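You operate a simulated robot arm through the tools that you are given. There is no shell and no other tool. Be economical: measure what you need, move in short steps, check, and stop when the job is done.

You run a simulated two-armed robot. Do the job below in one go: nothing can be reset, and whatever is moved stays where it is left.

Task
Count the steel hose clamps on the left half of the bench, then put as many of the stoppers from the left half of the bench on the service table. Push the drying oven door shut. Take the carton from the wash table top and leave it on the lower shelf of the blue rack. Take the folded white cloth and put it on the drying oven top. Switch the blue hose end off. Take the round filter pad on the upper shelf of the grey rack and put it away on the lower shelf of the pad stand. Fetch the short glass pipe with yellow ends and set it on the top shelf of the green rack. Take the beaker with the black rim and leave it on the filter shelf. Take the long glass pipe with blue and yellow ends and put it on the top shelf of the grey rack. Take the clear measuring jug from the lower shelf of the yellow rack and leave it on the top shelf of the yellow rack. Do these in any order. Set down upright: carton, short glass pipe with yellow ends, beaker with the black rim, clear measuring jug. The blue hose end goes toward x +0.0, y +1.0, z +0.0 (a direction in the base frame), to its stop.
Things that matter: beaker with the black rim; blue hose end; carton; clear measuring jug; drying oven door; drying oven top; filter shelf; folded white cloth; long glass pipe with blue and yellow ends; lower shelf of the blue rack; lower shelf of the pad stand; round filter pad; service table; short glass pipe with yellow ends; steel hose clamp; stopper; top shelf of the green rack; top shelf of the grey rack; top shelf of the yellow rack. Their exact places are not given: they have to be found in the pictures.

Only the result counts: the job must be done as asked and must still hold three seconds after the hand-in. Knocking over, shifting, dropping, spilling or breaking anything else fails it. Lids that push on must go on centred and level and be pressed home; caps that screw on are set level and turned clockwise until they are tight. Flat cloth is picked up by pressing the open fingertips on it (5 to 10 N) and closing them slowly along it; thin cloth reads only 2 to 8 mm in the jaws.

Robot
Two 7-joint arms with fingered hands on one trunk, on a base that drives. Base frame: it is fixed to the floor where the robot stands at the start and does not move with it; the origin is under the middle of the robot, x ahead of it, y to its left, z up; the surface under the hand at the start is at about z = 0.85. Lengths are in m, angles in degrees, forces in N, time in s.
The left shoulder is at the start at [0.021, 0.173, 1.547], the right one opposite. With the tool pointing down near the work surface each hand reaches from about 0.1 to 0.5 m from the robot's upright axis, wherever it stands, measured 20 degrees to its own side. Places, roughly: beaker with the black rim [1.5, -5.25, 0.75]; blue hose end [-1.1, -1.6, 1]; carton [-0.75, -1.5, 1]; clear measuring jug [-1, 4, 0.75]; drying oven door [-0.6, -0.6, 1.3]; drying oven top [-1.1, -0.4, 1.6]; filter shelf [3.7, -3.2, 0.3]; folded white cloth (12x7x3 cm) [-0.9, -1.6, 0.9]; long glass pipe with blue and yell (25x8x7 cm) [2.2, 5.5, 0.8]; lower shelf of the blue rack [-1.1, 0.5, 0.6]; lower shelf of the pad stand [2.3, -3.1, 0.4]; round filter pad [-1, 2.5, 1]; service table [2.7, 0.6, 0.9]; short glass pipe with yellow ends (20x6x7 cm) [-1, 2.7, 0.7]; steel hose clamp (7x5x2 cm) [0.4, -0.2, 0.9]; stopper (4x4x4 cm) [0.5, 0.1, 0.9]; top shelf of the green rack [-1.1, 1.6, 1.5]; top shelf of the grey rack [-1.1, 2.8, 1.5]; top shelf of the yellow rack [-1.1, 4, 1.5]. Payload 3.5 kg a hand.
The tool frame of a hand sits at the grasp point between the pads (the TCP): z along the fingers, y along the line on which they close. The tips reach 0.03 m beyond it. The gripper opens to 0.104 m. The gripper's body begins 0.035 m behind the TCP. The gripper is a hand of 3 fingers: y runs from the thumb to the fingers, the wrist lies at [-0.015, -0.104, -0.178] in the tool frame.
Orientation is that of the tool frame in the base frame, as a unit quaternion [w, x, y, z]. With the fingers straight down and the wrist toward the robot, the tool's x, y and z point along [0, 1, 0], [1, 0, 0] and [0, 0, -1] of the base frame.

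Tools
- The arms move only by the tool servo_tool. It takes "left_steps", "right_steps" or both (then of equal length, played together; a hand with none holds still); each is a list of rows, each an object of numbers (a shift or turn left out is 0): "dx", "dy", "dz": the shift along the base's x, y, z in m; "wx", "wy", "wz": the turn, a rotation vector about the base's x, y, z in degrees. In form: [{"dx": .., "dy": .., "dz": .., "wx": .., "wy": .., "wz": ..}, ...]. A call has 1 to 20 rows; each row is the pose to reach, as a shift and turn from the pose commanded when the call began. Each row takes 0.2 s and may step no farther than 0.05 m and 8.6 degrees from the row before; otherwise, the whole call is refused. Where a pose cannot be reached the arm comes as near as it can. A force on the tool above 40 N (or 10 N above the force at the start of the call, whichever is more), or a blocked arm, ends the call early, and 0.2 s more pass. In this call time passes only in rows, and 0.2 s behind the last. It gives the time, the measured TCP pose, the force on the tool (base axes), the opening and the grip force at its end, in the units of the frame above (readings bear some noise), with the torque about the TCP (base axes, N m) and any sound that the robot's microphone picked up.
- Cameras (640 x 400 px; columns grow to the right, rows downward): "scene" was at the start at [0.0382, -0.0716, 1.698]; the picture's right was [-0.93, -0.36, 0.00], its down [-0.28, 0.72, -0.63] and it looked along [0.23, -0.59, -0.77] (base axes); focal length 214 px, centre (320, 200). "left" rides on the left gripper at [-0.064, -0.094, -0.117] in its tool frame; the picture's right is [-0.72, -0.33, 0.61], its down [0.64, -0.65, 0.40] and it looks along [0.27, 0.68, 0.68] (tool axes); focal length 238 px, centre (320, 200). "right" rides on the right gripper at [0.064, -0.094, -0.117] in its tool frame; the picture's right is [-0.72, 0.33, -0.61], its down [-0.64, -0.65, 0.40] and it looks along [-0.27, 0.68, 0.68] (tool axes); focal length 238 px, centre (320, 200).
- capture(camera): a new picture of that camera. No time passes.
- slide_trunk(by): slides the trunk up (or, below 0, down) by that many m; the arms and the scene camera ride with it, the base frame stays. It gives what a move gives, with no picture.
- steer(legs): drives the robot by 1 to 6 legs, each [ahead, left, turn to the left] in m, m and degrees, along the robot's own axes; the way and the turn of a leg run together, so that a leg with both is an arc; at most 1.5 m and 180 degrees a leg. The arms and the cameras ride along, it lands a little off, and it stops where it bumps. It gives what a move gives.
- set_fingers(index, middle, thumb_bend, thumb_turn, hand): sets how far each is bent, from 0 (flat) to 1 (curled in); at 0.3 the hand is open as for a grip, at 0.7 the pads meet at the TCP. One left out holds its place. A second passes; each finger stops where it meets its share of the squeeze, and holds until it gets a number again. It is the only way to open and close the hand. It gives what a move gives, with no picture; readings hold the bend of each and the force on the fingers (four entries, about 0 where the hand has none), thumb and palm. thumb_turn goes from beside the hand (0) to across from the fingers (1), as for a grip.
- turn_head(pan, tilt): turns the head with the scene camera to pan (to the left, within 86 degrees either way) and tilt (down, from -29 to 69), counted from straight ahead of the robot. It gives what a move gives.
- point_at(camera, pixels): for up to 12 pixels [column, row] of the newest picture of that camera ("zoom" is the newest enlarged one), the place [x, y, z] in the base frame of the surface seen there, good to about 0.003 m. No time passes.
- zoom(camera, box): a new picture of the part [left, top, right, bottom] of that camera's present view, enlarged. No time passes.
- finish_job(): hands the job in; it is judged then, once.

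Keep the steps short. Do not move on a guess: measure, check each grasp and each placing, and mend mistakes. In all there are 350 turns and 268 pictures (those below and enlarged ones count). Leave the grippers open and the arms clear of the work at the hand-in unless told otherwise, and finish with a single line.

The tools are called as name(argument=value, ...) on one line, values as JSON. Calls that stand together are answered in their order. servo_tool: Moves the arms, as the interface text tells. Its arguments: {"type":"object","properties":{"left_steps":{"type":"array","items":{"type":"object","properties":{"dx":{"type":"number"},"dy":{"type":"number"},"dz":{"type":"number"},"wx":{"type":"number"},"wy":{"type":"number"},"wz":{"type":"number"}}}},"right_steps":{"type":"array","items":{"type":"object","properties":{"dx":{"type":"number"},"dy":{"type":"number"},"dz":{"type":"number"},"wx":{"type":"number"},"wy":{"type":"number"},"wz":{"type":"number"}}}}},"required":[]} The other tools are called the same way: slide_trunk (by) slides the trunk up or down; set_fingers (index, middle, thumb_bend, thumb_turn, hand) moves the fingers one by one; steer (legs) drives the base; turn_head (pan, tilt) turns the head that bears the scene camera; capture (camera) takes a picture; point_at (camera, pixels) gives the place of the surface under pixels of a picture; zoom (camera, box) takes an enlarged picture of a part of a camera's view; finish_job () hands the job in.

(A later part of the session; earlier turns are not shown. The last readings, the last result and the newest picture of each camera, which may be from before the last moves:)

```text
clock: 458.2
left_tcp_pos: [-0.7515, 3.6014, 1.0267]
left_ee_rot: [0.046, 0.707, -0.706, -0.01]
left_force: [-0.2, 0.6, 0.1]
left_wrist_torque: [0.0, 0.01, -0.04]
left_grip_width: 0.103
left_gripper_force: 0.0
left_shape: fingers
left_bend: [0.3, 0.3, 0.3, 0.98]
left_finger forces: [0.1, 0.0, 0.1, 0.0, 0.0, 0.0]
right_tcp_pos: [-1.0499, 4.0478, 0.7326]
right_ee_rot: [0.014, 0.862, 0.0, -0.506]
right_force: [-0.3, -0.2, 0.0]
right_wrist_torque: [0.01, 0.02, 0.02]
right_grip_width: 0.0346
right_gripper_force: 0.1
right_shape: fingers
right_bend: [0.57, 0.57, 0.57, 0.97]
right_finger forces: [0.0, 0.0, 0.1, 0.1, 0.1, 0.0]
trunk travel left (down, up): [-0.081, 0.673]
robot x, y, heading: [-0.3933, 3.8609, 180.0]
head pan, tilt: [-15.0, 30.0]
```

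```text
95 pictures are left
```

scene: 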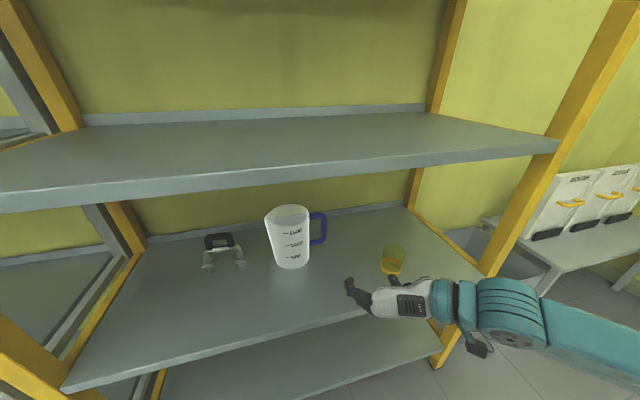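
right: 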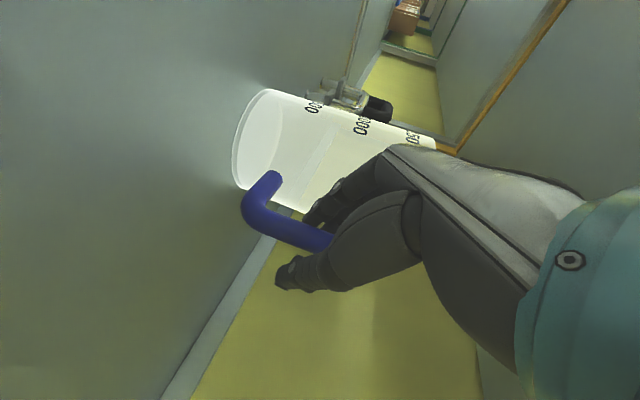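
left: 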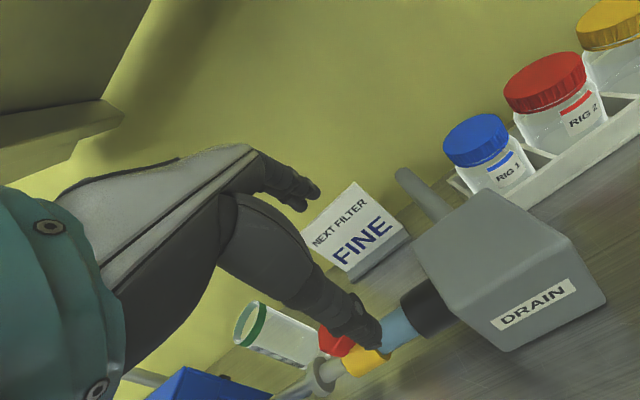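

set_fingers(hand="right", index=0.7, middle=0.7, thumb_bend=0.7)

zoom(camera="right", box=[200, 120, 420, 320])

zoom(camera="scene", box=[240, 200, 400, 300])

```text
clock: 459.2
left_tcp_pos: [-0.7516, 3.602, 1.0268]
left_ee_rot: [0.046, 0.707, -0.706, -0.01]
left_force: [-0.6, -0.1, 0.5]
left_wrist_torque: [-0.02, 0.02, 0.0]
left_grip_width: 0.1027
left_gripper_force: 0.1
left_shape: fingers
left_bend: [0.3, 0.3, 0.3, 0.98]
left_finger forces: [0.0, 0.1, 0.0, 0.0, 0.0, 0.0]
right_tcp_pos: [-1.0496, 4.0463, 0.7327]
right_ee_rot: [0.015, 0.862, 0.001, -0.506]
right_force: [-0.9, 0.3, 0.2]
right_wrist_torque: [0.0, -0.01, -0.01]
right_grip_width: 0.0138
right_gripper_force: 4.6
right_shape: fingers
right_bend: [0.65, 0.69, 0.65, 0.97]
right_finger forces: [3.7, 1.2, 0.0, 0.0, 4.3, 0.0]
trunk travel left (down, up): [-0.081, 0.673]
robot x, y, heading: [-0.3954, 3.8588, 180.1]
head pan, tilt: [-15.0, 30.0]
```

```text
2.00 times, centred on (310, 220) of right
```

zoom: 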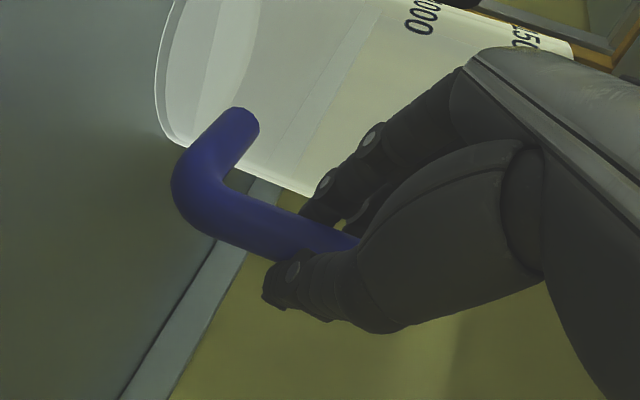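

```text
4.00 times, centred on (320, 250) of scene
```

zoom: 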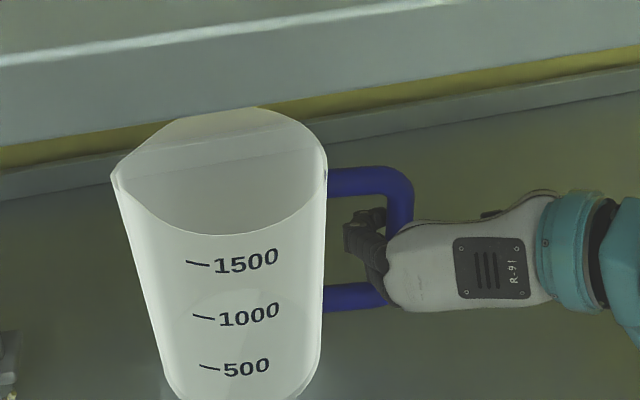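

Now both sides press on the bar (≈4.5 N). Squeeze more.

set_fingers(hand="right", index=0.78, middle=0.8, thumb_bend=0.78)

zoom(camera="right", box=[200, 120, 420, 320])

```text
clock: 460.2
left_tcp_pos: [-0.7522, 3.602, 1.0262]
left_ee_rot: [0.046, 0.707, -0.705, -0.01]
left_force: [-0.7, 0.8, 0.7]
left_wrist_torque: [0.01, 0.03, -0.02]
left_grip_width: 0.1028
left_gripper_force: 0.1
left_shape: fingers
left_bend: [0.3, 0.3, 0.3, 0.98]
left_finger forces: [0.1, 0.1, 0.0, 0.0, 0.0, 0.1]
right_tcp_pos: [-1.0482, 4.0462, 0.7326]
right_ee_rot: [0.014, 0.862, 0.0, -0.507]
right_force: [-0.3, -0.6, 1.4]
right_wrist_torque: [0.0, 0.01, -0.02]
right_grip_width: 0.0
right_gripper_force: 0.2
right_shape: fingers
right_bend: [0.75, 0.8, 0.73, 0.97]
right_finger forces: [0.0, 0.3, 0.0, 0.0, 0.2, 0.0]
trunk travel left (down, up): [-0.081, 0.673]
robot x, y, heading: [-0.3953, 3.8582, 179.6]
head pan, tilt: [-15.0, 30.0]
```

```text
2.00 times, centred on (310, 220) of right
```

zoom: 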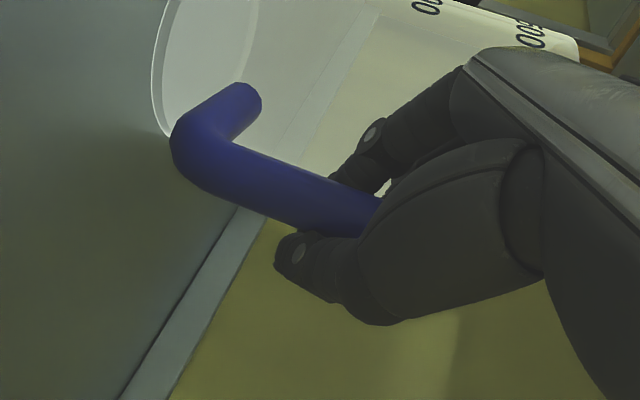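

The bar is drawn palmward each time, so a power grasp is the stable one: curl fully to press it against the palm.

set_fingers(hand="right", index=1.0, middle=1.0, thumb_bend=1.0)

zoom(camera="right", box=[200, 120, 420, 320])

```text
clock: 461.2
left_tcp_pos: [-0.7522, 3.6013, 1.0262]
left_ee_rot: [0.046, 0.707, -0.705, -0.009]
left_force: [0.0, -0.5, -1.0]
left_wrist_torque: [-0.01, -0.01, 0.0]
left_grip_width: 0.1027
left_gripper_force: 0.0
left_shape: fingers
left_bend: [0.3, 0.3, 0.3, 0.98]
left_finger forces: [0.0, 0.0, 0.0, 0.0, 0.1, 0.1]
right_tcp_pos: [-1.0487, 4.048, 0.732]
right_ee_rot: [0.014, 0.862, 0.0, -0.507]
right_force: [0.7, -0.2, -1.4]
right_wrist_torque: [0.13, 0.01, 0.0]
right_grip_width: 0.0
right_gripper_force: 3.6
right_shape: fingers
right_bend: [0.89, 1.0, 0.91, 0.96]
right_finger forces: [2.1, 4.2, 0.0, 0.1, 0.2, 0.1]
trunk travel left (down, up): [-0.081, 0.673]
robot x, y, heading: [-0.3937, 3.8583, 180.0]
head pan, tilt: [-15.0, 30.0]
```

```text
2.00 times, centred on (310, 220) of right
```

zoom: 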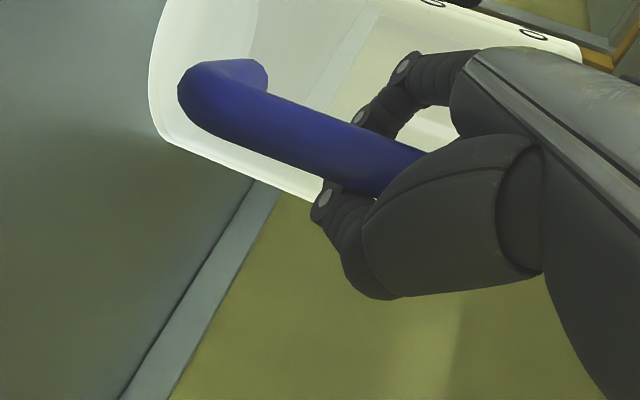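

The handle does not hold well. Better: grip the jug body from above-front with the hand opened wide (bend 0 opens well past 15 cm). First release the handle: open, and retreat.

set_fingers(hand="right", index=0.4, middle=0.4, thumb_bend=0.3)

servo_tool(right_steps=[{"dy": 0.008}])

set_fingers(hand="right", index=0.25, middle=0.25)

servo_tool(right_steps=[{"dx": 0.02}, {"dx": 0.05}, {"dx": 0.08}, {"dx": 0.11}])

capture(camera="right")

zoom(camera="scene", box=[240, 200, 400, 300])

```text
clock: 462.2
left_tcp_pos: [-0.7527, 3.6023, 1.026]
left_ee_rot: [0.045, 0.707, -0.706, -0.01]
left_force: [-0.1, -0.1, -0.4]
left_wrist_torque: [-0.01, -0.02, -0.02]
left_grip_width: 0.103
left_gripper_force: 0.1
left_shape: fingers
left_bend: [0.3, 0.3, 0.3, 0.98]
left_finger forces: [0.1, 0.0, 0.0, 0.1, 0.0, 0.0]
right_tcp_pos: [-1.0482, 4.0469, 0.7321]
right_ee_rot: [0.014, 0.863, 0.0, -0.506]
right_force: [0.8, 0.2, -0.1]
right_wrist_torque: [0.02, 0.0, -0.03]
right_grip_width: 0.0903
right_gripper_force: 0.6
right_shape: fingers
right_bend: [0.4, 0.41, 0.3, 0.97]
right_finger forces: [0.1, 0.6, 0.0, 0.1, 0.0, 0.0]
trunk travel left (down, up): [-0.081, 0.673]
robot x, y, heading: [-0.3949, 3.8565, 180.0]
head pan, tilt: [-15.0, 30.0]
```

```text
clock: 462.6
left_tcp_pos: [-0.7505, 3.6024, 1.027]
left_ee_rot: [0.046, 0.707, -0.705, -0.01]
left_force: [-0.2, -0.1, -0.3]
left_wrist_torque: [0.01, 0.02, -0.01]
left_grip_width: 0.1029
left_gripper_force: 0.1
left_shape: fingers
left_bend: [0.3, 0.3, 0.3, 0.98]
left_finger forces: [0.1, 0.0, 0.0, 0.0, 0.0, 0.0]
right_tcp_pos: [-1.0487, 4.0555, 0.7319]
right_ee_rot: [0.016, 0.862, 0.001, -0.507]
right_force: [0.1, -0.8, 0.7]
right_wrist_torque: [-0.01, 0.02, 0.01]
right_grip_width: 0.0905
right_gripper_force: 0.2
right_shape: fingers
right_bend: [0.4, 0.4, 0.3, 0.97]
right_finger forces: [0.3, 0.0, 0.1, 0.0, 0.0, 0.0]
trunk travel left (down, up): [-0.081, 0.673]
robot x, y, heading: [-0.3948, 3.8582, 179.8]
head pan, tilt: [-15.0, 30.0]
```

```text
clock: 463.6
left_tcp_pos: [-0.752, 3.6034, 1.0263]
left_ee_rot: [0.045, 0.707, -0.706, -0.009]
left_force: [0.4, 0.1, -0.7]
left_wrist_torque: [0.01, -0.01, -0.02]
left_grip_width: 0.1028
left_gripper_force: 0.1
left_shape: fingers
left_bend: [0.3, 0.3, 0.3, 0.98]
left_finger forces: [0.0, 0.0, 0.1, 0.0, 0.1, 0.0]
right_tcp_pos: [-1.0486, 4.0564, 0.7323]
right_ee_rot: [0.015, 0.862, 0.0, -0.507]
right_force: [-0.3, 0.1, -1.2]
right_wrist_torque: [-0.02, 0.0, -0.02]
right_grip_width: 0.1102
right_gripper_force: 0.0
right_shape: fingers
right_bend: [0.25, 0.25, 0.3, 0.97]
right_finger forces: [0.0, 0.8, 0.0, 0.1, 0.0, 0.0]
trunk travel left (down, up): [-0.081, 0.673]
robot x, y, heading: [-0.3929, 3.8587, 179.9]
head pan, tilt: [-15.0, 30.0]
```

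```text
clock: 464.6
left_tcp_pos: [-0.753, 3.6015, 1.0267]
left_ee_rot: [0.046, 0.707, -0.706, -0.01]
left_force: [-0.4, 0.4, -0.8]
left_wrist_torque: [0.0, 0.0, -0.01]
left_grip_width: 0.1027
left_gripper_force: 0.0
left_shape: fingers
left_bend: [0.3, 0.3, 0.3, 0.98]
left_finger forces: [0.1, 0.0, 0.1, 0.0, 0.1, 0.0]
right_tcp_pos: [-0.9385, 4.0534, 0.7322]
right_ee_rot: [0.016, 0.862, 0.001, -0.506]
right_force: [-0.2, 1.3, -0.1]
right_wrist_torque: [-0.01, 0.0, 0.02]
right_grip_width: 0.1104
right_gripper_force: 0.1
right_shape: fingers
right_bend: [0.25, 0.25, 0.3, 0.97]
right_finger forces: [0.0, 0.0, 0.2, 0.1, 0.1, 0.0]
trunk travel left (down, up): [-0.081, 0.673]
robot x, y, heading: [-0.3951, 3.8598, 180.0]
head pan, tilt: [-15.0, 30.0]
```

```text
90 pictures are left
```

right: 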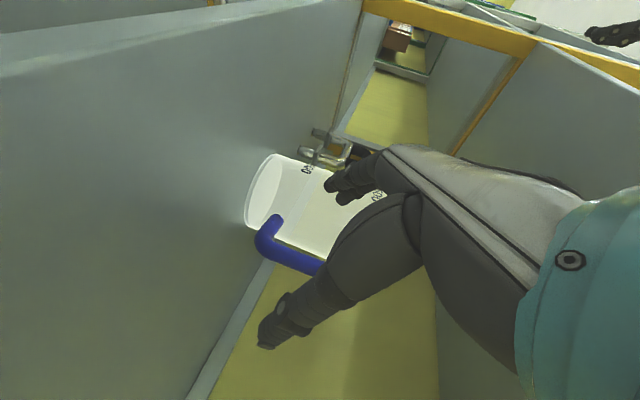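

```text
4.00 times, centred on (320, 250) of scene
```

zoom: 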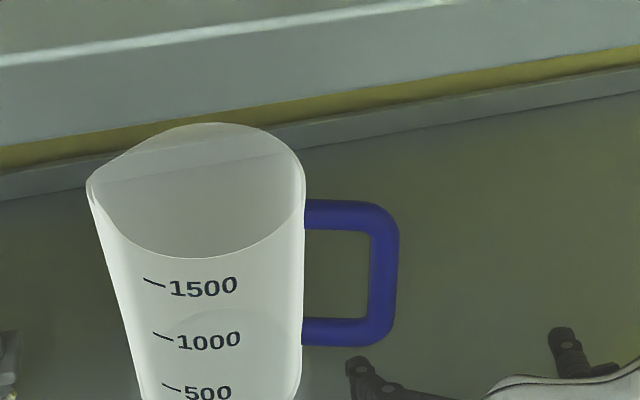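

point_at(camera="zoom", pixels=[[180, 288], [230, 287], [205, 288], [183, 342], [235, 342], [388, 230], [388, 300], [335, 213], [330, 332], [384, 338]])

zoom(camera="scene", box=[240, 220, 380, 330])

point_at(camera="zoom", pixels=[[160, 285], [195, 283], [200, 315], [230, 312], [170, 312], [258, 295], [145, 290], [215, 325]])

```text
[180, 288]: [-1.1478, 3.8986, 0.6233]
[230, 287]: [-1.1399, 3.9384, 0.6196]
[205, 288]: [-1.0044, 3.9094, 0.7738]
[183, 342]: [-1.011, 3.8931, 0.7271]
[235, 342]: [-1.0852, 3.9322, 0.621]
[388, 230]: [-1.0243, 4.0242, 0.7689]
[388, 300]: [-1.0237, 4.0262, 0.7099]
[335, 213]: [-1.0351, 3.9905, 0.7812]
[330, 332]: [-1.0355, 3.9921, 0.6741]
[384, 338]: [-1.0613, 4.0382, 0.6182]
```

```text
3.64 times, centred on (310, 275) of scene
```

zoom: 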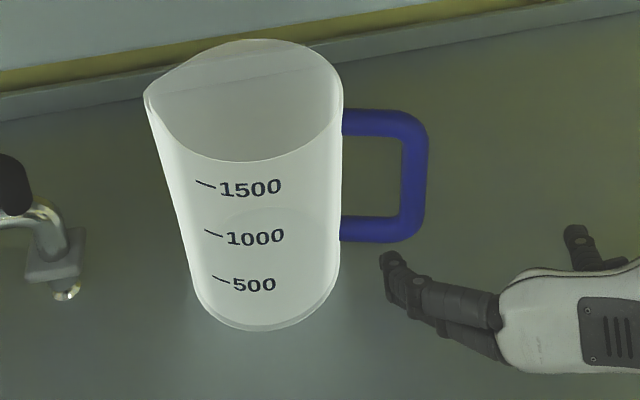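

```text
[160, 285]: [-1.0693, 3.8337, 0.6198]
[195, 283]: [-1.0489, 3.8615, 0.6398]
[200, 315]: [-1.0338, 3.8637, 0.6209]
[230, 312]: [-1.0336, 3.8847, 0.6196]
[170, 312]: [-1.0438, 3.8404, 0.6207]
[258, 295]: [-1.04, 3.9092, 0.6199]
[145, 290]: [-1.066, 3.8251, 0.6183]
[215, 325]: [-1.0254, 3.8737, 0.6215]
```

Jug axis ≈ (−1.076, 3.901), radius ≈ 0.072 near z 0.77, rim ≈ 0.80. Move the robot left 0.2, open the hand fully, set pitch 50° at z 0.82.

servo_tool(right_steps=[{"dx": 0.03, "dz": 0.02}, {"dx": 0.06, "dz": 0.04}])

steer(legs=[[0, 0.2, 0]])

set_fingers(hand="right", index=0.0, middle=0.0, thumb_bend=0.0)

servo_tool(right_steps=[{"wy": -5, "dz": 0.015, "dy": 0.02}, {"wy": -11, "dz": 0.03, "dy": 0.03}, {"wy": -11, "dz": 0.045, "dx": -0.02, "dy": 0.04}])

capture(camera="right")

capture(camera="scene")

```text
clock: 465.2
left_tcp_pos: [-0.7522, 3.6026, 1.0269]
left_ee_rot: [0.046, 0.707, -0.705, -0.01]
left_force: [-0.1, 0.0, 0.1]
left_wrist_torque: [-0.02, 0.02, -0.01]
left_grip_width: 0.1029
left_gripper_force: 0.0
left_shape: fingers
left_bend: [0.3, 0.3, 0.3, 0.98]
left_finger forces: [0.0, 0.0, 0.0, 0.0, 0.1, 0.0]
right_tcp_pos: [-0.8859, 4.0564, 0.7686]
right_ee_rot: [0.016, 0.862, 0.001, -0.507]
right_force: [0.6, 0.3, -0.8]
right_wrist_torque: [0.03, 0.02, 0.0]
right_grip_width: 0.1105
right_gripper_force: 0.0
right_shape: fingers
right_bend: [0.25, 0.25, 0.3, 0.97]
right_finger forces: [0.0, 0.1, 0.0, 0.0, 0.0, 0.1]
right hand out of reach, approached as far as the arm can: row 2
trunk travel left (down, up): [-0.081, 0.673]
robot x, y, heading: [-0.3942, 3.861, 180.1]
head pan, tilt: [-15.0, 30.0]
```

```text
clock: 466.8
left_tcp_pos: [-0.7524, 3.4038, 1.0267]
left_ee_rot: [-0.045, -0.706, 0.706, 0.011]
left_force: [0.3, -0.5, 0.8]
left_wrist_torque: [0.02, 0.01, 0.03]
left_grip_width: 0.103
left_gripper_force: 0.0
left_shape: fingers
left_bend: [0.3, 0.3, 0.3, 0.98]
left_finger forces: [0.1, 0.1, 0.1, 0.0, 0.0, 0.0]
right_tcp_pos: [-0.8875, 3.8598, 0.7694]
right_ee_rot: [0.016, 0.862, 0.001, -0.507]
right_force: [-0.5, 0.3, -0.7]
right_wrist_torque: [0.01, 0.0, -0.05]
right_grip_width: 0.1103
right_gripper_force: 0.0
right_shape: fingers
right_bend: [0.25, 0.25, 0.3, 0.97]
right_finger forces: [0.1, 0.0, 0.0, 0.1, 0.0, 0.0]
trunk travel left (down, up): [-0.081, 0.673]
robot x, y, heading: [-0.3961, 3.659, 179.8]
head pan, tilt: [-15.0, 30.0]
```

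```text
clock: 467.8
left_tcp_pos: [-0.7517, 3.4035, 1.0269]
left_ee_rot: [-0.046, -0.706, 0.707, 0.01]
left_force: [-0.1, 0.4, 0.6]
left_wrist_torque: [0.01, 0.01, -0.01]
left_grip_width: 0.103
left_gripper_force: 0.0
left_shape: fingers
left_bend: [0.3, 0.3, 0.3, 0.98]
left_finger forces: [0.1, 0.0, 0.1, 0.0, 0.0, 0.0]
right_tcp_pos: [-0.8876, 3.86, 0.7688]
right_ee_rot: [0.015, 0.862, 0.0, -0.507]
right_force: [-0.1, 0.0, -0.3]
right_wrist_torque: [-0.02, 0.0, 0.01]
right_grip_width: 0.1607
right_gripper_force: 0.0
right_shape: fingers
right_bend: [0.0, 0.0, 0.0, 0.97]
right_finger forces: [0.0, 0.1, 0.0, 0.0, 0.0, 0.0]
trunk travel left (down, up): [-0.081, 0.673]
robot x, y, heading: [-0.3961, 3.6579, 179.8]
head pan, tilt: [-15.0, 30.0]
```

```text
clock: 468.6
left_tcp_pos: [-0.7523, 3.4026, 1.0269]
left_ee_rot: [0.046, 0.707, -0.706, -0.01]
left_force: [-0.7, -0.2, -0.3]
left_wrist_torque: [-0.03, -0.01, 0.01]
left_grip_width: 0.1031
left_gripper_force: 0.1
left_shape: fingers
left_bend: [0.3, 0.3, 0.3, 0.98]
left_finger forces: [0.0, 0.0, 0.1, 0.0, 0.0, 0.1]
right_tcp_pos: [-0.9076, 3.8996, 0.815]
right_ee_rot: [0.015, 0.907, 0.0, -0.422]
right_force: [0.1, 0.6, -0.3]
right_wrist_torque: [0.0, 0.02, -0.02]
right_grip_width: 0.1605
right_gripper_force: 0.1
right_shape: fingers
right_bend: [0.0, 0.0, 0.0, 0.97]
right_finger forces: [0.0, 0.0, 0.1, 0.1, 0.1, 0.0]
trunk travel left (down, up): [-0.081, 0.673]
robot x, y, heading: [-0.3952, 3.6587, 179.9]
head pan, tilt: [-15.0, 30.0]
```

```text
87 pictures are left
```

right: 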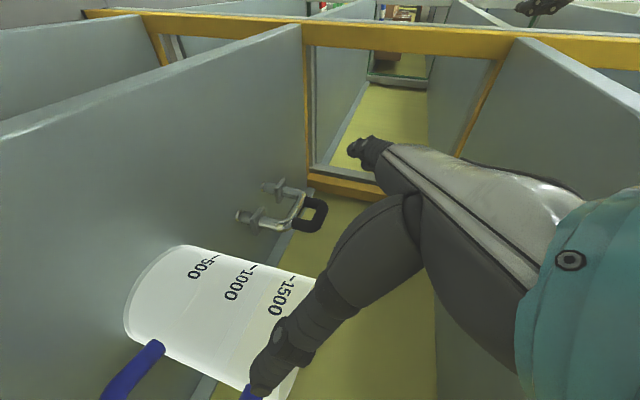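

```text
86 pictures are left
```

scene: 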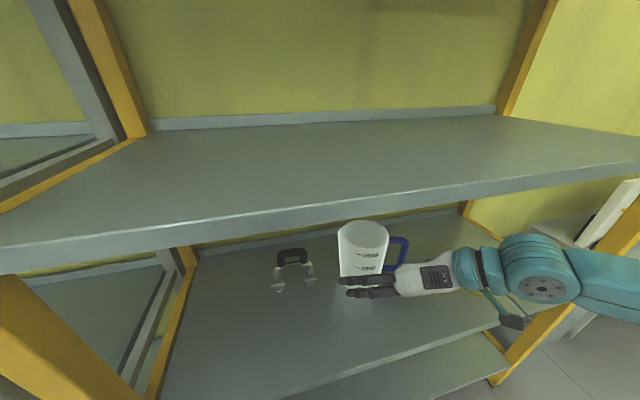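

point_at(camera="right", pixels=[[275, 294], [272, 306], [280, 284], [235, 290], [240, 277], [194, 273], [203, 258], [130, 368], [150, 352]])

zoom(camera="scene", box=[310, 200, 430, 310])

point_at(camera="zoom", pixels=[[310, 200], [280, 200], [340, 198], [300, 248], [490, 165], [490, 200], [440, 145]])

```text
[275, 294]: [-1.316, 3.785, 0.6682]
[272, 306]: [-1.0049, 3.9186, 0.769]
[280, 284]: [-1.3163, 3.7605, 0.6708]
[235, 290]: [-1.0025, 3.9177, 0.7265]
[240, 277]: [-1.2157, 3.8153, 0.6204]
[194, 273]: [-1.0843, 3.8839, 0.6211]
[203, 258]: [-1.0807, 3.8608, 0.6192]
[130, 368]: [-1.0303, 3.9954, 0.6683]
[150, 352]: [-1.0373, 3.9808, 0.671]
```

```text
3.64 times, centred on (370, 255) of scene
```

zoom: 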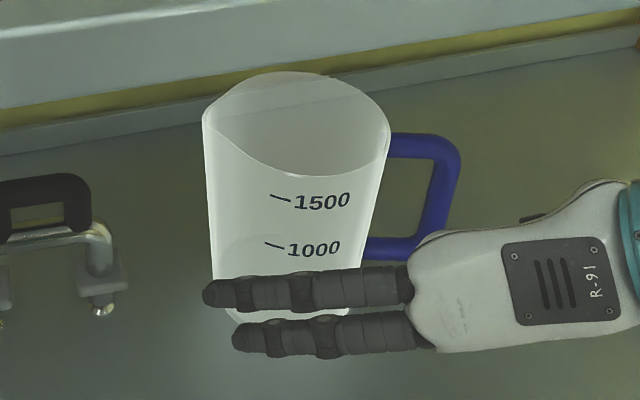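

```text
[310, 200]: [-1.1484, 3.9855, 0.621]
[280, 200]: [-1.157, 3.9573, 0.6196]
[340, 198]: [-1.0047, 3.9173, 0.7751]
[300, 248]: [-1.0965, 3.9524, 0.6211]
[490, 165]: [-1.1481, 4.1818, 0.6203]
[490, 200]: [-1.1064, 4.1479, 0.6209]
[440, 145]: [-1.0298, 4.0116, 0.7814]
```

Opening is now 0.16 m against ≈ 0.15 m of jug. Try it: raise to z 0.832, centre at y 3.912, move in over the rim and look.

servo_tool(right_steps=[{"dz": 0.017, "dy": 0.006}, {"dz": 0.017, "dy": 0.012, "dx": -0.03}, {"dz": 0.017, "dy": 0.012, "dx": -0.07}, {"dz": 0.017, "dy": 0.012, "dx": -0.105}])

capture(camera="right")

zoom(camera="scene", box=[310, 180, 470, 300])

```text
clock: 469.6
left_tcp_pos: [-0.7523, 3.4034, 1.0266]
left_ee_rot: [-0.046, -0.706, 0.707, 0.01]
left_force: [0.2, -0.7, -0.5]
left_wrist_torque: [0.01, -0.01, 0.01]
left_grip_width: 0.1027
left_gripper_force: 0.0
left_shape: fingers
left_bend: [0.3, 0.3, 0.3, 0.98]
left_finger forces: [0.0, 0.1, 0.0, 0.1, 0.1, 0.1]
right_tcp_pos: [-1.0142, 3.9122, 0.8309]
right_ee_rot: [0.016, 0.907, 0.0, -0.42]
right_force: [0.0, 0.6, -0.3]
right_wrist_torque: [-0.03, 0.01, 0.0]
right_grip_width: 0.1604
right_gripper_force: 0.1
right_shape: fingers
right_bend: [0.0, 0.0, 0.0, 0.97]
right_finger forces: [0.1, 0.0, 0.0, 0.0, 0.0, 0.1]
trunk travel left (down, up): [-0.081, 0.673]
robot x, y, heading: [-0.3923, 3.6608, 179.9]
head pan, tilt: [-15.0, 30.0]
```

```text
84 pictures are left
```

right: 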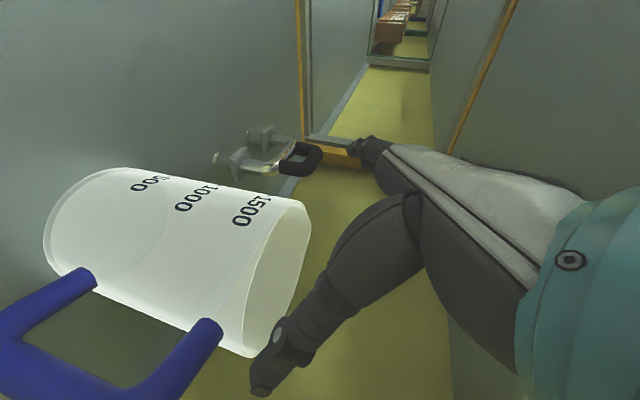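

```text
3.33 times, centred on (390, 240) of scene
```

zoom: 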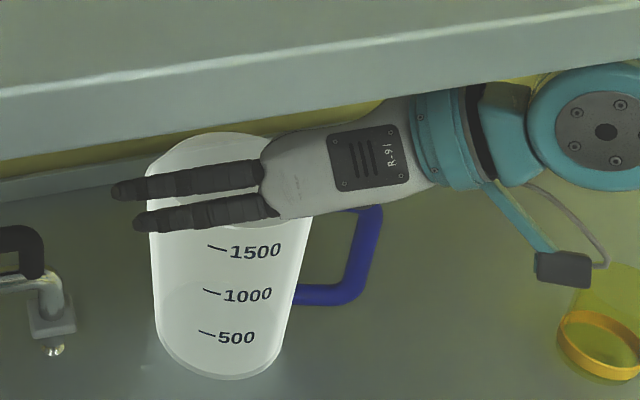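

Flat fingers splay sideways, so the body grip won't do. Better: pinch the jug's front wall at the rim (wall parallel to the fingers), thumb outside, fingers inside. Back off and re-orient the right hand to tool-down with 18° pitch.

servo_tool(right_steps=[{"dx": 0.04}, {"dx": 0.08}, {"dx": 0.11}])

steer(legs=[[-0.3, 0, 0]])

set_fingers(hand="right", index=0.36, middle=0.36, thumb_bend=0.36)

servo_tool(right_steps=[{"wy": -8}, {"wy": -16}, {"wy": -24}, {"wy": -32}, {"wy": -40}, {"wy": -50}])

servo_tool(right_steps=[{"wz": -8}, {"wz": -16}, {"wz": -24}, {"wz": -32}, {"wz": -40}, {"wz": -48}, {"wz": -56}, {"wz": -64}, {"wz": -72}, {"wz": -80}, {"wz": -88}])

```text
clock: 470.4
left_tcp_pos: [-0.7524, 3.403, 1.0272]
left_ee_rot: [0.047, 0.707, -0.706, -0.011]
left_force: [0.6, 0.0, -0.4]
left_wrist_torque: [0.0, 0.0, 0.01]
left_grip_width: 0.1029
left_gripper_force: 0.1
left_shape: fingers
left_bend: [0.3, 0.3, 0.3, 0.98]
left_finger forces: [0.1, 0.0, 0.0, 0.0, 0.0, 0.1]
right_tcp_pos: [-0.9013, 3.9097, 0.8319]
right_ee_rot: [0.016, 0.907, -0.001, -0.421]
right_force: [-0.1, 0.2, -0.1]
right_wrist_torque: [0.02, -0.02, -0.02]
right_grip_width: 0.1604
right_gripper_force: 0.0
right_shape: fingers
right_bend: [0.0, 0.0, 0.0, 0.97]
right_finger forces: [0.0, 0.0, 0.1, 0.0, 0.0, 0.0]
trunk travel left (down, up): [-0.081, 0.673]
robot x, y, heading: [-0.3946, 3.6575, 180.0]
head pan, tilt: [-15.0, 30.0]
```

```text
clock: 472.4
left_tcp_pos: [-0.4521, 3.4039, 1.0273]
left_ee_rot: [-0.047, -0.706, 0.707, 0.011]
left_force: [0.0, -0.6, 0.0]
left_wrist_torque: [0.02, -0.02, -0.02]
left_grip_width: 0.1029
left_gripper_force: 0.1
left_shape: fingers
left_bend: [0.3, 0.3, 0.3, 0.98]
left_finger forces: [0.1, 0.0, 0.0, 0.0, 0.0, 0.0]
right_tcp_pos: [-0.6019, 3.9111, 0.831]
right_ee_rot: [0.015, 0.907, -0.003, -0.422]
right_force: [0.8, -0.3, -0.1]
right_wrist_torque: [-0.01, 0.01, 0.0]
right_grip_width: 0.1604
right_gripper_force: 0.0
right_shape: fingers
right_bend: [0.0, 0.0, 0.0, 0.97]
right_finger forces: [0.0, 0.0, 0.0, 0.0, 0.1, 0.0]
trunk travel left (down, up): [-0.081, 0.673]
robot x, y, heading: [-0.0968, 3.6567, 179.9]
head pan, tilt: [-15.0, 30.0]
```

```text
clock: 473.4
left_tcp_pos: [-0.4523, 3.404, 1.0265]
left_ee_rot: [-0.046, -0.706, 0.707, 0.01]
left_force: [-0.4, 0.0, 0.2]
left_wrist_torque: [-0.03, 0.01, -0.01]
left_grip_width: 0.1028
left_gripper_force: 0.0
left_shape: fingers
left_bend: [0.3, 0.3, 0.3, 0.98]
left_finger forces: [0.1, 0.1, 0.0, 0.1, 0.0, 0.1]
right_tcp_pos: [-0.602, 3.912, 0.8322]
right_ee_rot: [0.014, 0.907, -0.003, -0.422]
right_force: [-0.2, -0.9, -0.6]
right_wrist_torque: [0.01, -0.02, -0.01]
right_grip_width: 0.0888
right_gripper_force: 0.1
right_shape: fingers
right_bend: [0.36, 0.36, 0.36, 0.97]
right_finger forces: [0.0, 0.0, 0.0, 0.0, 0.0, 0.0]
trunk travel left (down, up): [-0.081, 0.673]
robot x, y, heading: [-0.0966, 3.6577, 179.8]
head pan, tilt: [-15.0, 30.0]
```

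```text
refused: row 6 steps farther than a row can; nothing moved
```

```text
clock: 475.8
left_tcp_pos: [-0.454, 3.4045, 1.0269]
left_ee_rot: [-0.045, -0.706, 0.706, 0.01]
left_force: [-1.3, 0.6, 0.3]
left_wrist_torque: [0.02, -0.01, -0.01]
left_grip_width: 0.103
left_gripper_force: 0.0
left_shape: fingers
left_bend: [0.3, 0.3, 0.3, 0.98]
left_finger forces: [0.0, 0.0, 0.0, 0.0, 0.0, 0.0]
right_tcp_pos: [-0.6242, 3.9052, 0.8323]
right_ee_rot: [-0.21, 0.77, -0.479, -0.366]
right_force: [-0.2, 0.4, 0.4]
right_wrist_torque: [-0.02, 0.0, 0.02]
right_grip_width: 0.0885
right_gripper_force: 0.1
right_shape: fingers
right_bend: [0.36, 0.36, 0.36, 0.97]
right_finger forces: [0.0, 0.0, 0.0, 0.1, 0.1, 0.0]
right hand out of reach, approached as far as the arm can: row 2, 3, 4, 5, 6, 7, 8, 9, 10, 11
trunk travel left (down, up): [-0.081, 0.673]
robot x, y, heading: [-0.0955, 3.6607, 179.7]
head pan, tilt: [-15.0, 30.0]
```

The un-pitch call was refused but the yaw ran, leaving an odd pose. Undo the yaw first.

servo_tool(right_steps=[{"wz": 8}, {"wz": 16}, {"wz": 24}, {"wz": 32}, {"wz": 40}, {"wz": 48}, {"wz": 56}, {"wz": 64}, {"wz": 72}, {"wz": 80}, {"wz": 88}])

```text
clock: 478.2
left_tcp_pos: [-0.453, 3.4027, 1.0262]
left_ee_rot: [-0.046, -0.706, 0.707, 0.01]
left_force: [-0.1, -0.3, -0.1]
left_wrist_torque: [-0.01, 0.01, 0.06]
left_grip_width: 0.103
left_gripper_force: 0.1
left_shape: fingers
left_bend: [0.3, 0.3, 0.3, 0.98]
left_finger forces: [0.0, 0.1, 0.0, 0.0, 0.1, 0.0]
right_tcp_pos: [-0.6246, 3.9028, 0.8313]
right_ee_rot: [0.105, 0.886, 0.191, -0.409]
right_force: [-0.3, -0.3, -0.2]
right_wrist_torque: [0.01, 0.01, 0.02]
right_grip_width: 0.0884
right_gripper_force: 0.0
right_shape: fingers
right_bend: [0.36, 0.36, 0.36, 0.97]
right_finger forces: [0.1, 0.1, 0.0, 0.0, 0.0, 0.1]
right hand out of reach, approached as far as the arm can: row 1, 2, 3, 4, 5
trunk travel left (down, up): [-0.081, 0.673]
robot x, y, heading: [-0.0909, 3.6594, 179.6]
head pan, tilt: [-15.0, 30.0]
```

servo_tool(right_steps=[{"wz": -8}, {"wz": -16}, {"wz": -24}, {"wz": -26.5}])

servo_tool(right_steps=[{"wy": -8}, {"wy": -16}, {"wy": -24}, {"wy": -32}, {"wy": -40}, {"wy": -46}, {"wy": -50}])

slide_trunk(by=0.15)

servo_tool(right_steps=[{"wz": -8}, {"wz": -16}, {"wz": -24}, {"wz": -32}, {"wz": -40}, {"wz": -48}, {"wz": -56}, {"wz": -64}, {"wz": -72}, {"wz": -80}, {"wz": -88}])

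```text
clock: 479.2
left_tcp_pos: [-0.4526, 3.404, 1.0268]
left_ee_rot: [-0.045, -0.706, 0.706, 0.01]
left_force: [-0.3, -1.1, -0.3]
left_wrist_torque: [0.0, 0.0, 0.01]
left_grip_width: 0.1027
left_gripper_force: 0.1
left_shape: fingers
left_bend: [0.3, 0.3, 0.3, 0.98]
left_finger forces: [0.0, 0.1, 0.0, 0.1, 0.1, 0.0]
right_tcp_pos: [-0.624, 3.9034, 0.8315]
right_ee_rot: [0.006, 0.906, -0.018, -0.422]
right_force: [0.0, -0.1, 0.1]
right_wrist_torque: [0.01, 0.02, -0.01]
right_grip_width: 0.0885
right_gripper_force: 0.0
right_shape: fingers
right_bend: [0.36, 0.36, 0.36, 0.97]
right_finger forces: [0.0, 0.1, 0.0, 0.0, 0.0, 0.0]
trunk travel left (down, up): [-0.081, 0.673]
robot x, y, heading: [-0.096, 3.6651, 179.9]
head pan, tilt: [-15.0, 30.0]
```

```text
clock: 480.8
left_tcp_pos: [-0.4524, 3.4037, 1.0266]
left_ee_rot: [-0.045, -0.706, 0.707, 0.01]
left_force: [0.7, -0.6, 0.9]
left_wrist_torque: [0.01, 0.02, -0.02]
left_grip_width: 0.1028
left_gripper_force: 0.1
left_shape: fingers
left_bend: [0.3, 0.3, 0.3, 0.98]
left_finger forces: [0.1, 0.0, 0.0, 0.0, 0.0, 0.0]
right_tcp_pos: [-0.6249, 3.9042, 0.8313]
right_ee_rot: [-0.001, 1.0, -0.019, 0.002]
right_force: [0.0, 0.5, 0.4]
right_wrist_torque: [-0.01, 0.0, 0.0]
right_grip_width: 0.0887
right_gripper_force: 0.1
right_shape: fingers
right_bend: [0.36, 0.36, 0.36, 0.97]
right_finger forces: [0.1, 0.0, 0.0, 0.0, 0.1, 0.0]
trunk travel left (down, up): [-0.081, 0.673]
robot x, y, heading: [-0.0934, 3.6608, 179.7]
head pan, tilt: [-15.0, 30.0]
```

```text
clock: 482.6
left_tcp_pos: [-0.4536, 3.4032, 1.1766]
left_ee_rot: [-0.045, -0.706, 0.707, 0.009]
left_force: [-0.2, 0.4, 0.5]
left_wrist_torque: [0.03, -0.02, 0.01]
left_grip_width: 0.1029
left_gripper_force: 0.0
left_shape: fingers
left_bend: [0.3, 0.3, 0.3, 0.98]
left_finger forces: [0.1, 0.0, 0.0, 0.0, 0.1, 0.1]
right_tcp_pos: [-0.6258, 3.9035, 0.9806]
right_ee_rot: [-0.001, 1.0, -0.019, 0.002]
right_force: [-0.3, 0.4, -0.4]
right_wrist_torque: [-0.02, 0.0, 0.0]
right_grip_width: 0.0886
right_gripper_force: 0.0
right_shape: fingers
right_bend: [0.36, 0.36, 0.36, 0.97]
right_finger forces: [0.1, 0.1, 0.1, 0.0, 0.1, 0.0]
trunk travel left (down, up): [-0.231, 0.523]
robot x, y, heading: [-0.0929, 3.6571, 179.7]
head pan, tilt: [-15.0, 30.0]
```

```text
clock: 485.0
left_tcp_pos: [-0.4536, 3.4034, 1.1767]
left_ee_rot: [-0.046, -0.706, 0.707, 0.01]
left_force: [-0.3, 0.3, -0.8]
left_wrist_torque: [0.02, -0.03, -0.03]
left_grip_width: 0.1029
left_gripper_force: 0.0
left_shape: fingers
left_bend: [0.3, 0.3, 0.3, 0.98]
left_finger forces: [0.0, 0.1, 0.0, 0.0, 0.0, 0.1]
right_tcp_pos: [-0.6241, 3.9031, 0.9807]
right_ee_rot: [-0.001, -0.704, 0.71, -0.001]
right_force: [0.3, -0.9, 0.0]
right_wrist_torque: [-0.02, -0.04, 0.01]
right_grip_width: 0.0886
right_gripper_force: 0.1
right_shape: fingers
right_bend: [0.36, 0.36, 0.36, 0.97]
right_finger forces: [0.0, 0.1, 0.0, 0.1, 0.1, 0.1]
trunk travel left (down, up): [-0.231, 0.523]
robot x, y, heading: [-0.0937, 3.6571, 179.9]
head pan, tilt: [-15.0, 30.0]
```

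Orientation restored. Pitch 30°, lower the trunk 0.15 (TCP ≈ 0.835), then drive ahead 0.30.

servo_tool(right_steps=[{"wy": 8}, {"wy": 16}, {"wy": 24}, {"wy": 30, "dz": 0.006, "dy": 0.009}])

slide_trunk(by=-0.15)

steer(legs=[[0.29, 0, 0]])

capture(camera="right")

capture(camera="scene")

```text
clock: 486.0
left_tcp_pos: [-0.4536, 3.4044, 1.1767]
left_ee_rot: [-0.045, -0.706, 0.707, 0.011]
left_force: [-0.1, 0.0, -0.5]
left_wrist_torque: [0.03, -0.03, 0.0]
left_grip_width: 0.103
left_gripper_force: 0.1
left_shape: fingers
left_bend: [0.3, 0.3, 0.3, 0.98]
left_finger forces: [0.0, 0.0, 0.0, 0.1, 0.0, 0.0]
right_tcp_pos: [-0.6246, 3.9124, 0.9869]
right_ee_rot: [-0.185, -0.681, 0.684, 0.183]
right_force: [-0.2, 0.5, -0.1]
right_wrist_torque: [0.0, 0.01, 0.03]
right_grip_width: 0.0887
right_gripper_force: 0.1
right_shape: fingers
right_bend: [0.36, 0.36, 0.36, 0.97]
right_finger forces: [0.0, 0.0, 0.0, 0.1, 0.1, 0.1]
trunk travel left (down, up): [-0.231, 0.523]
robot x, y, heading: [-0.0935, 3.6568, 180.0]
head pan, tilt: [-15.0, 30.0]
```

```text
clock: 487.7
left_tcp_pos: [-0.4518, 3.4035, 1.028]
left_ee_rot: [-0.047, -0.706, 0.707, 0.011]
left_force: [-0.2, -0.1, -1.2]
left_wrist_torque: [0.02, 0.03, 0.0]
left_grip_width: 0.103
left_gripper_force: 0.1
left_shape: fingers
left_bend: [0.3, 0.3, 0.3, 0.98]
left_finger forces: [0.0, 0.1, 0.0, 0.0, 0.0, 0.0]
right_tcp_pos: [-0.6394, 3.9123, 0.8008]
right_ee_rot: [-0.156, -0.689, 0.691, 0.153]
right_force: [0.1, 0.1, -0.4]
right_wrist_torque: [0.03, 0.03, -0.02]
right_grip_width: 0.0887
right_gripper_force: 0.1
right_shape: fingers
right_bend: [0.36, 0.36, 0.36, 0.97]
right_finger forces: [0.0, 0.0, 0.0, 0.0, 0.0, 0.1]
trunk travel left (down, up): [-0.081, 0.673]
robot x, y, heading: [-0.0944, 3.6599, 179.9]
head pan, tilt: [-15.0, 30.0]
```

```text
clock: 489.7
left_tcp_pos: [-0.7356, 3.4029, 1.0258]
left_ee_rot: [-0.045, -0.706, 0.707, 0.01]
left_force: [0.4, -0.8, 0.6]
left_wrist_torque: [0.01, 0.02, -0.01]
left_grip_width: 0.103
left_gripper_force: 0.0
left_shape: fingers
left_bend: [0.3, 0.3, 0.3, 0.98]
left_finger forces: [0.1, 0.0, 0.0, 0.1, 0.0, 0.1]
right_tcp_pos: [-0.925, 3.9138, 0.8006]
right_ee_rot: [-0.154, -0.69, 0.691, 0.152]
right_force: [0.3, 0.0, 0.6]
right_wrist_torque: [-0.01, 0.0, 0.04]
right_grip_width: 0.0885
right_gripper_force: 0.2
right_shape: fingers
right_bend: [0.36, 0.36, 0.36, 0.97]
right_finger forces: [0.2, 0.0, 0.0, 0.0, 0.0, 0.0]
trunk travel left (down, up): [-0.081, 0.673]
robot x, y, heading: [-0.3813, 3.6617, 179.8]
head pan, tilt: [-15.0, 30.0]
```

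```text
82 pictures are left
```

right: 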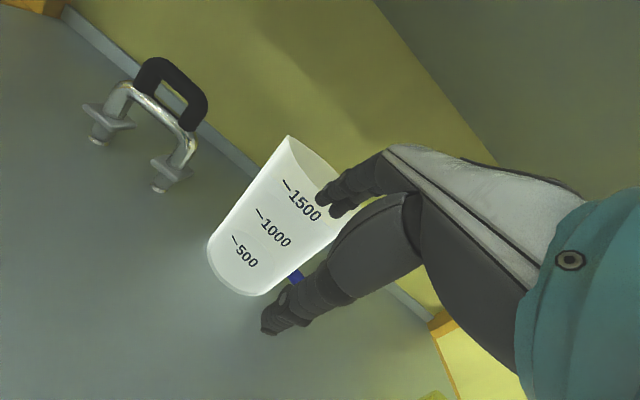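

```text
81 pictures are left
```

scene: 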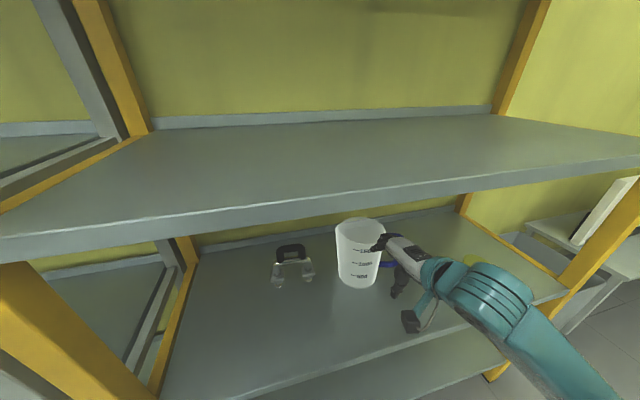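

point_at(camera="right", pixels=[[305, 207], [295, 197], [275, 235], [245, 258], [287, 184], [258, 215], [232, 238], [290, 140]])

zoom(camera="right", box=[190, 110, 410, 310])

zoom(camera="scene", box=[310, 200, 450, 300])

```text
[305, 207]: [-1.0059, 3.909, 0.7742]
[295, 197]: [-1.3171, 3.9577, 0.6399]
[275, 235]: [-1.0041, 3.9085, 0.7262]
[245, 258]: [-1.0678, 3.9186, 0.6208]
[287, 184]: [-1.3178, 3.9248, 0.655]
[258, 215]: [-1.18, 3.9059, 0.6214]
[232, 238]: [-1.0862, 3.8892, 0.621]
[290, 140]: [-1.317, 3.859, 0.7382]
```

```text
2.00 times, centred on (300, 210) of right
```

zoom: 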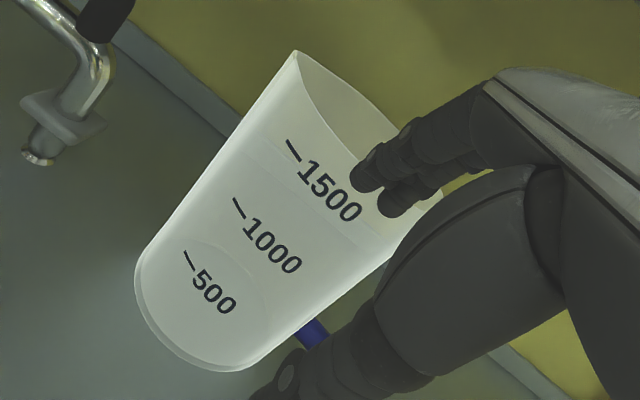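

```text
4.00 times, centred on (380, 250) of scene
```

zoom: 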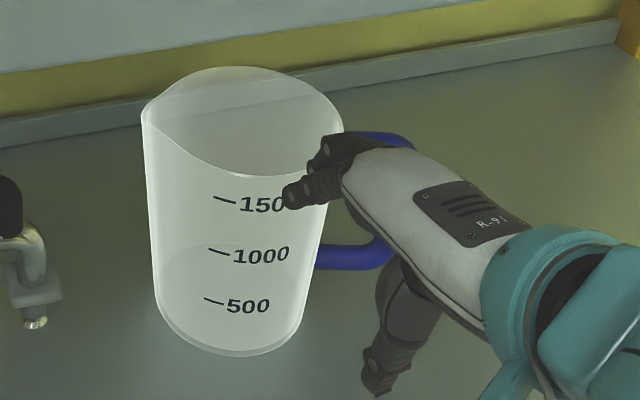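

point_at(camera="scene", pixels=[[250, 222], [250, 230], [250, 216], [450, 190], [450, 197], [300, 220]])

servo_tool(right_steps=[{"dz": 0.02}, {"dz": 0.04, "wy": 5}])

```text
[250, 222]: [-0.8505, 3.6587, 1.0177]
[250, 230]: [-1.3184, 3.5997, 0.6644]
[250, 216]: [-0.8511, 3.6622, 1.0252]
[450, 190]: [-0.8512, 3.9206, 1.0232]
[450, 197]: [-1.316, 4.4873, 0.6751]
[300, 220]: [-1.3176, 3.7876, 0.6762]
```

```text
clock: 490.3
left_tcp_pos: [-0.7366, 3.4046, 1.0264]
left_ee_rot: [-0.046, -0.706, 0.707, 0.009]
left_force: [0.6, 0.1, 0.7]
left_wrist_torque: [-0.01, -0.01, -0.02]
left_grip_width: 0.103
left_gripper_force: 0.1
left_shape: fingers
left_bend: [0.3, 0.3, 0.3, 0.98]
left_finger forces: [0.0, 0.1, 0.0, 0.1, 0.0, 0.0]
right_tcp_pos: [-0.9394, 3.9151, 0.8373]
right_ee_rot: [-0.185, -0.683, 0.683, 0.182]
right_force: [-0.7, 0.4, -0.2]
right_wrist_torque: [0.02, -0.02, -0.01]
right_grip_width: 0.0887
right_gripper_force: 0.0
right_shape: fingers
right_bend: [0.36, 0.36, 0.36, 0.97]
right_finger forces: [0.0, 0.0, 0.0, 0.0, 0.0, 0.1]
right hand out of reach, approached as far as the arm can: row 1, 2
trunk travel left (down, up): [-0.081, 0.673]
robot x, y, heading: [-0.3767, 3.6633, 179.6]
head pan, tilt: [-15.0, 30.0]
```

Shelf underside is z ≈ 1.015; there is room. Move in over the rim (dx −0.064), then descend to TCP z 0.775.

servo_tool(right_steps=[{"dx": -0.03, "dy": -0.003}, {"dx": -0.064, "dy": -0.006}, {"dx": -0.064, "dy": -0.006, "dz": -0.02}, {"dx": -0.064, "dy": -0.006, "dz": -0.04}, {"dx": -0.064, "dy": -0.006, "dz": -0.062}])

capture(camera="right")

zoom(camera="scene", box=[310, 200, 450, 300])

```text
clock: 491.5
left_tcp_pos: [-0.7372, 3.4035, 1.0261]
left_ee_rot: [-0.046, -0.706, 0.707, 0.009]
left_force: [0.5, 0.0, -0.1]
left_wrist_torque: [-0.03, -0.01, -0.01]
left_grip_width: 0.1028
left_gripper_force: 0.1
left_shape: fingers
left_bend: [0.3, 0.3, 0.3, 0.98]
left_finger forces: [0.1, 0.1, 0.0, 0.0, 0.0, 0.0]
right_tcp_pos: [-1.0038, 3.9081, 0.7765]
right_ee_rot: [0.184, 0.683, -0.683, -0.182]
right_force: [0.5, -0.8, -0.7]
right_wrist_torque: [0.01, -0.01, -0.02]
right_grip_width: 0.089
right_gripper_force: 0.2
right_shape: fingers
right_bend: [0.36, 0.36, 0.36, 0.97]
right_finger forces: [0.1, 0.0, 0.0, 0.1, 0.0, 0.0]
trunk travel left (down, up): [-0.081, 0.673]
robot x, y, heading: [-0.3795, 3.6634, 179.8]
head pan, tilt: [-15.0, 30.0]
```

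```text
78 pictures are left
```

right: 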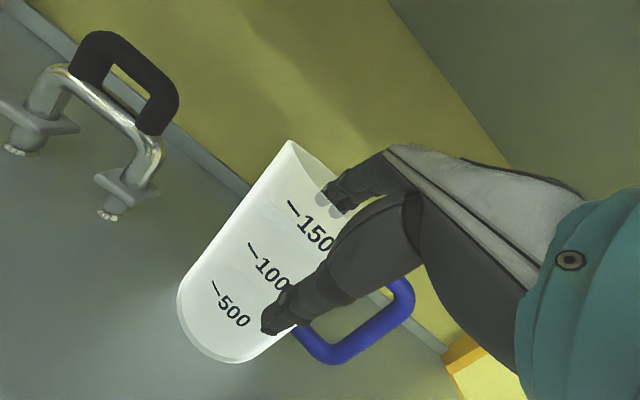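

```text
4.00 times, centred on (380, 250) of scene
```

zoom: 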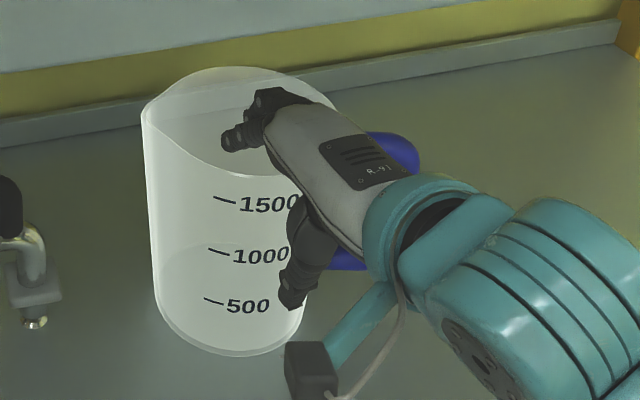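

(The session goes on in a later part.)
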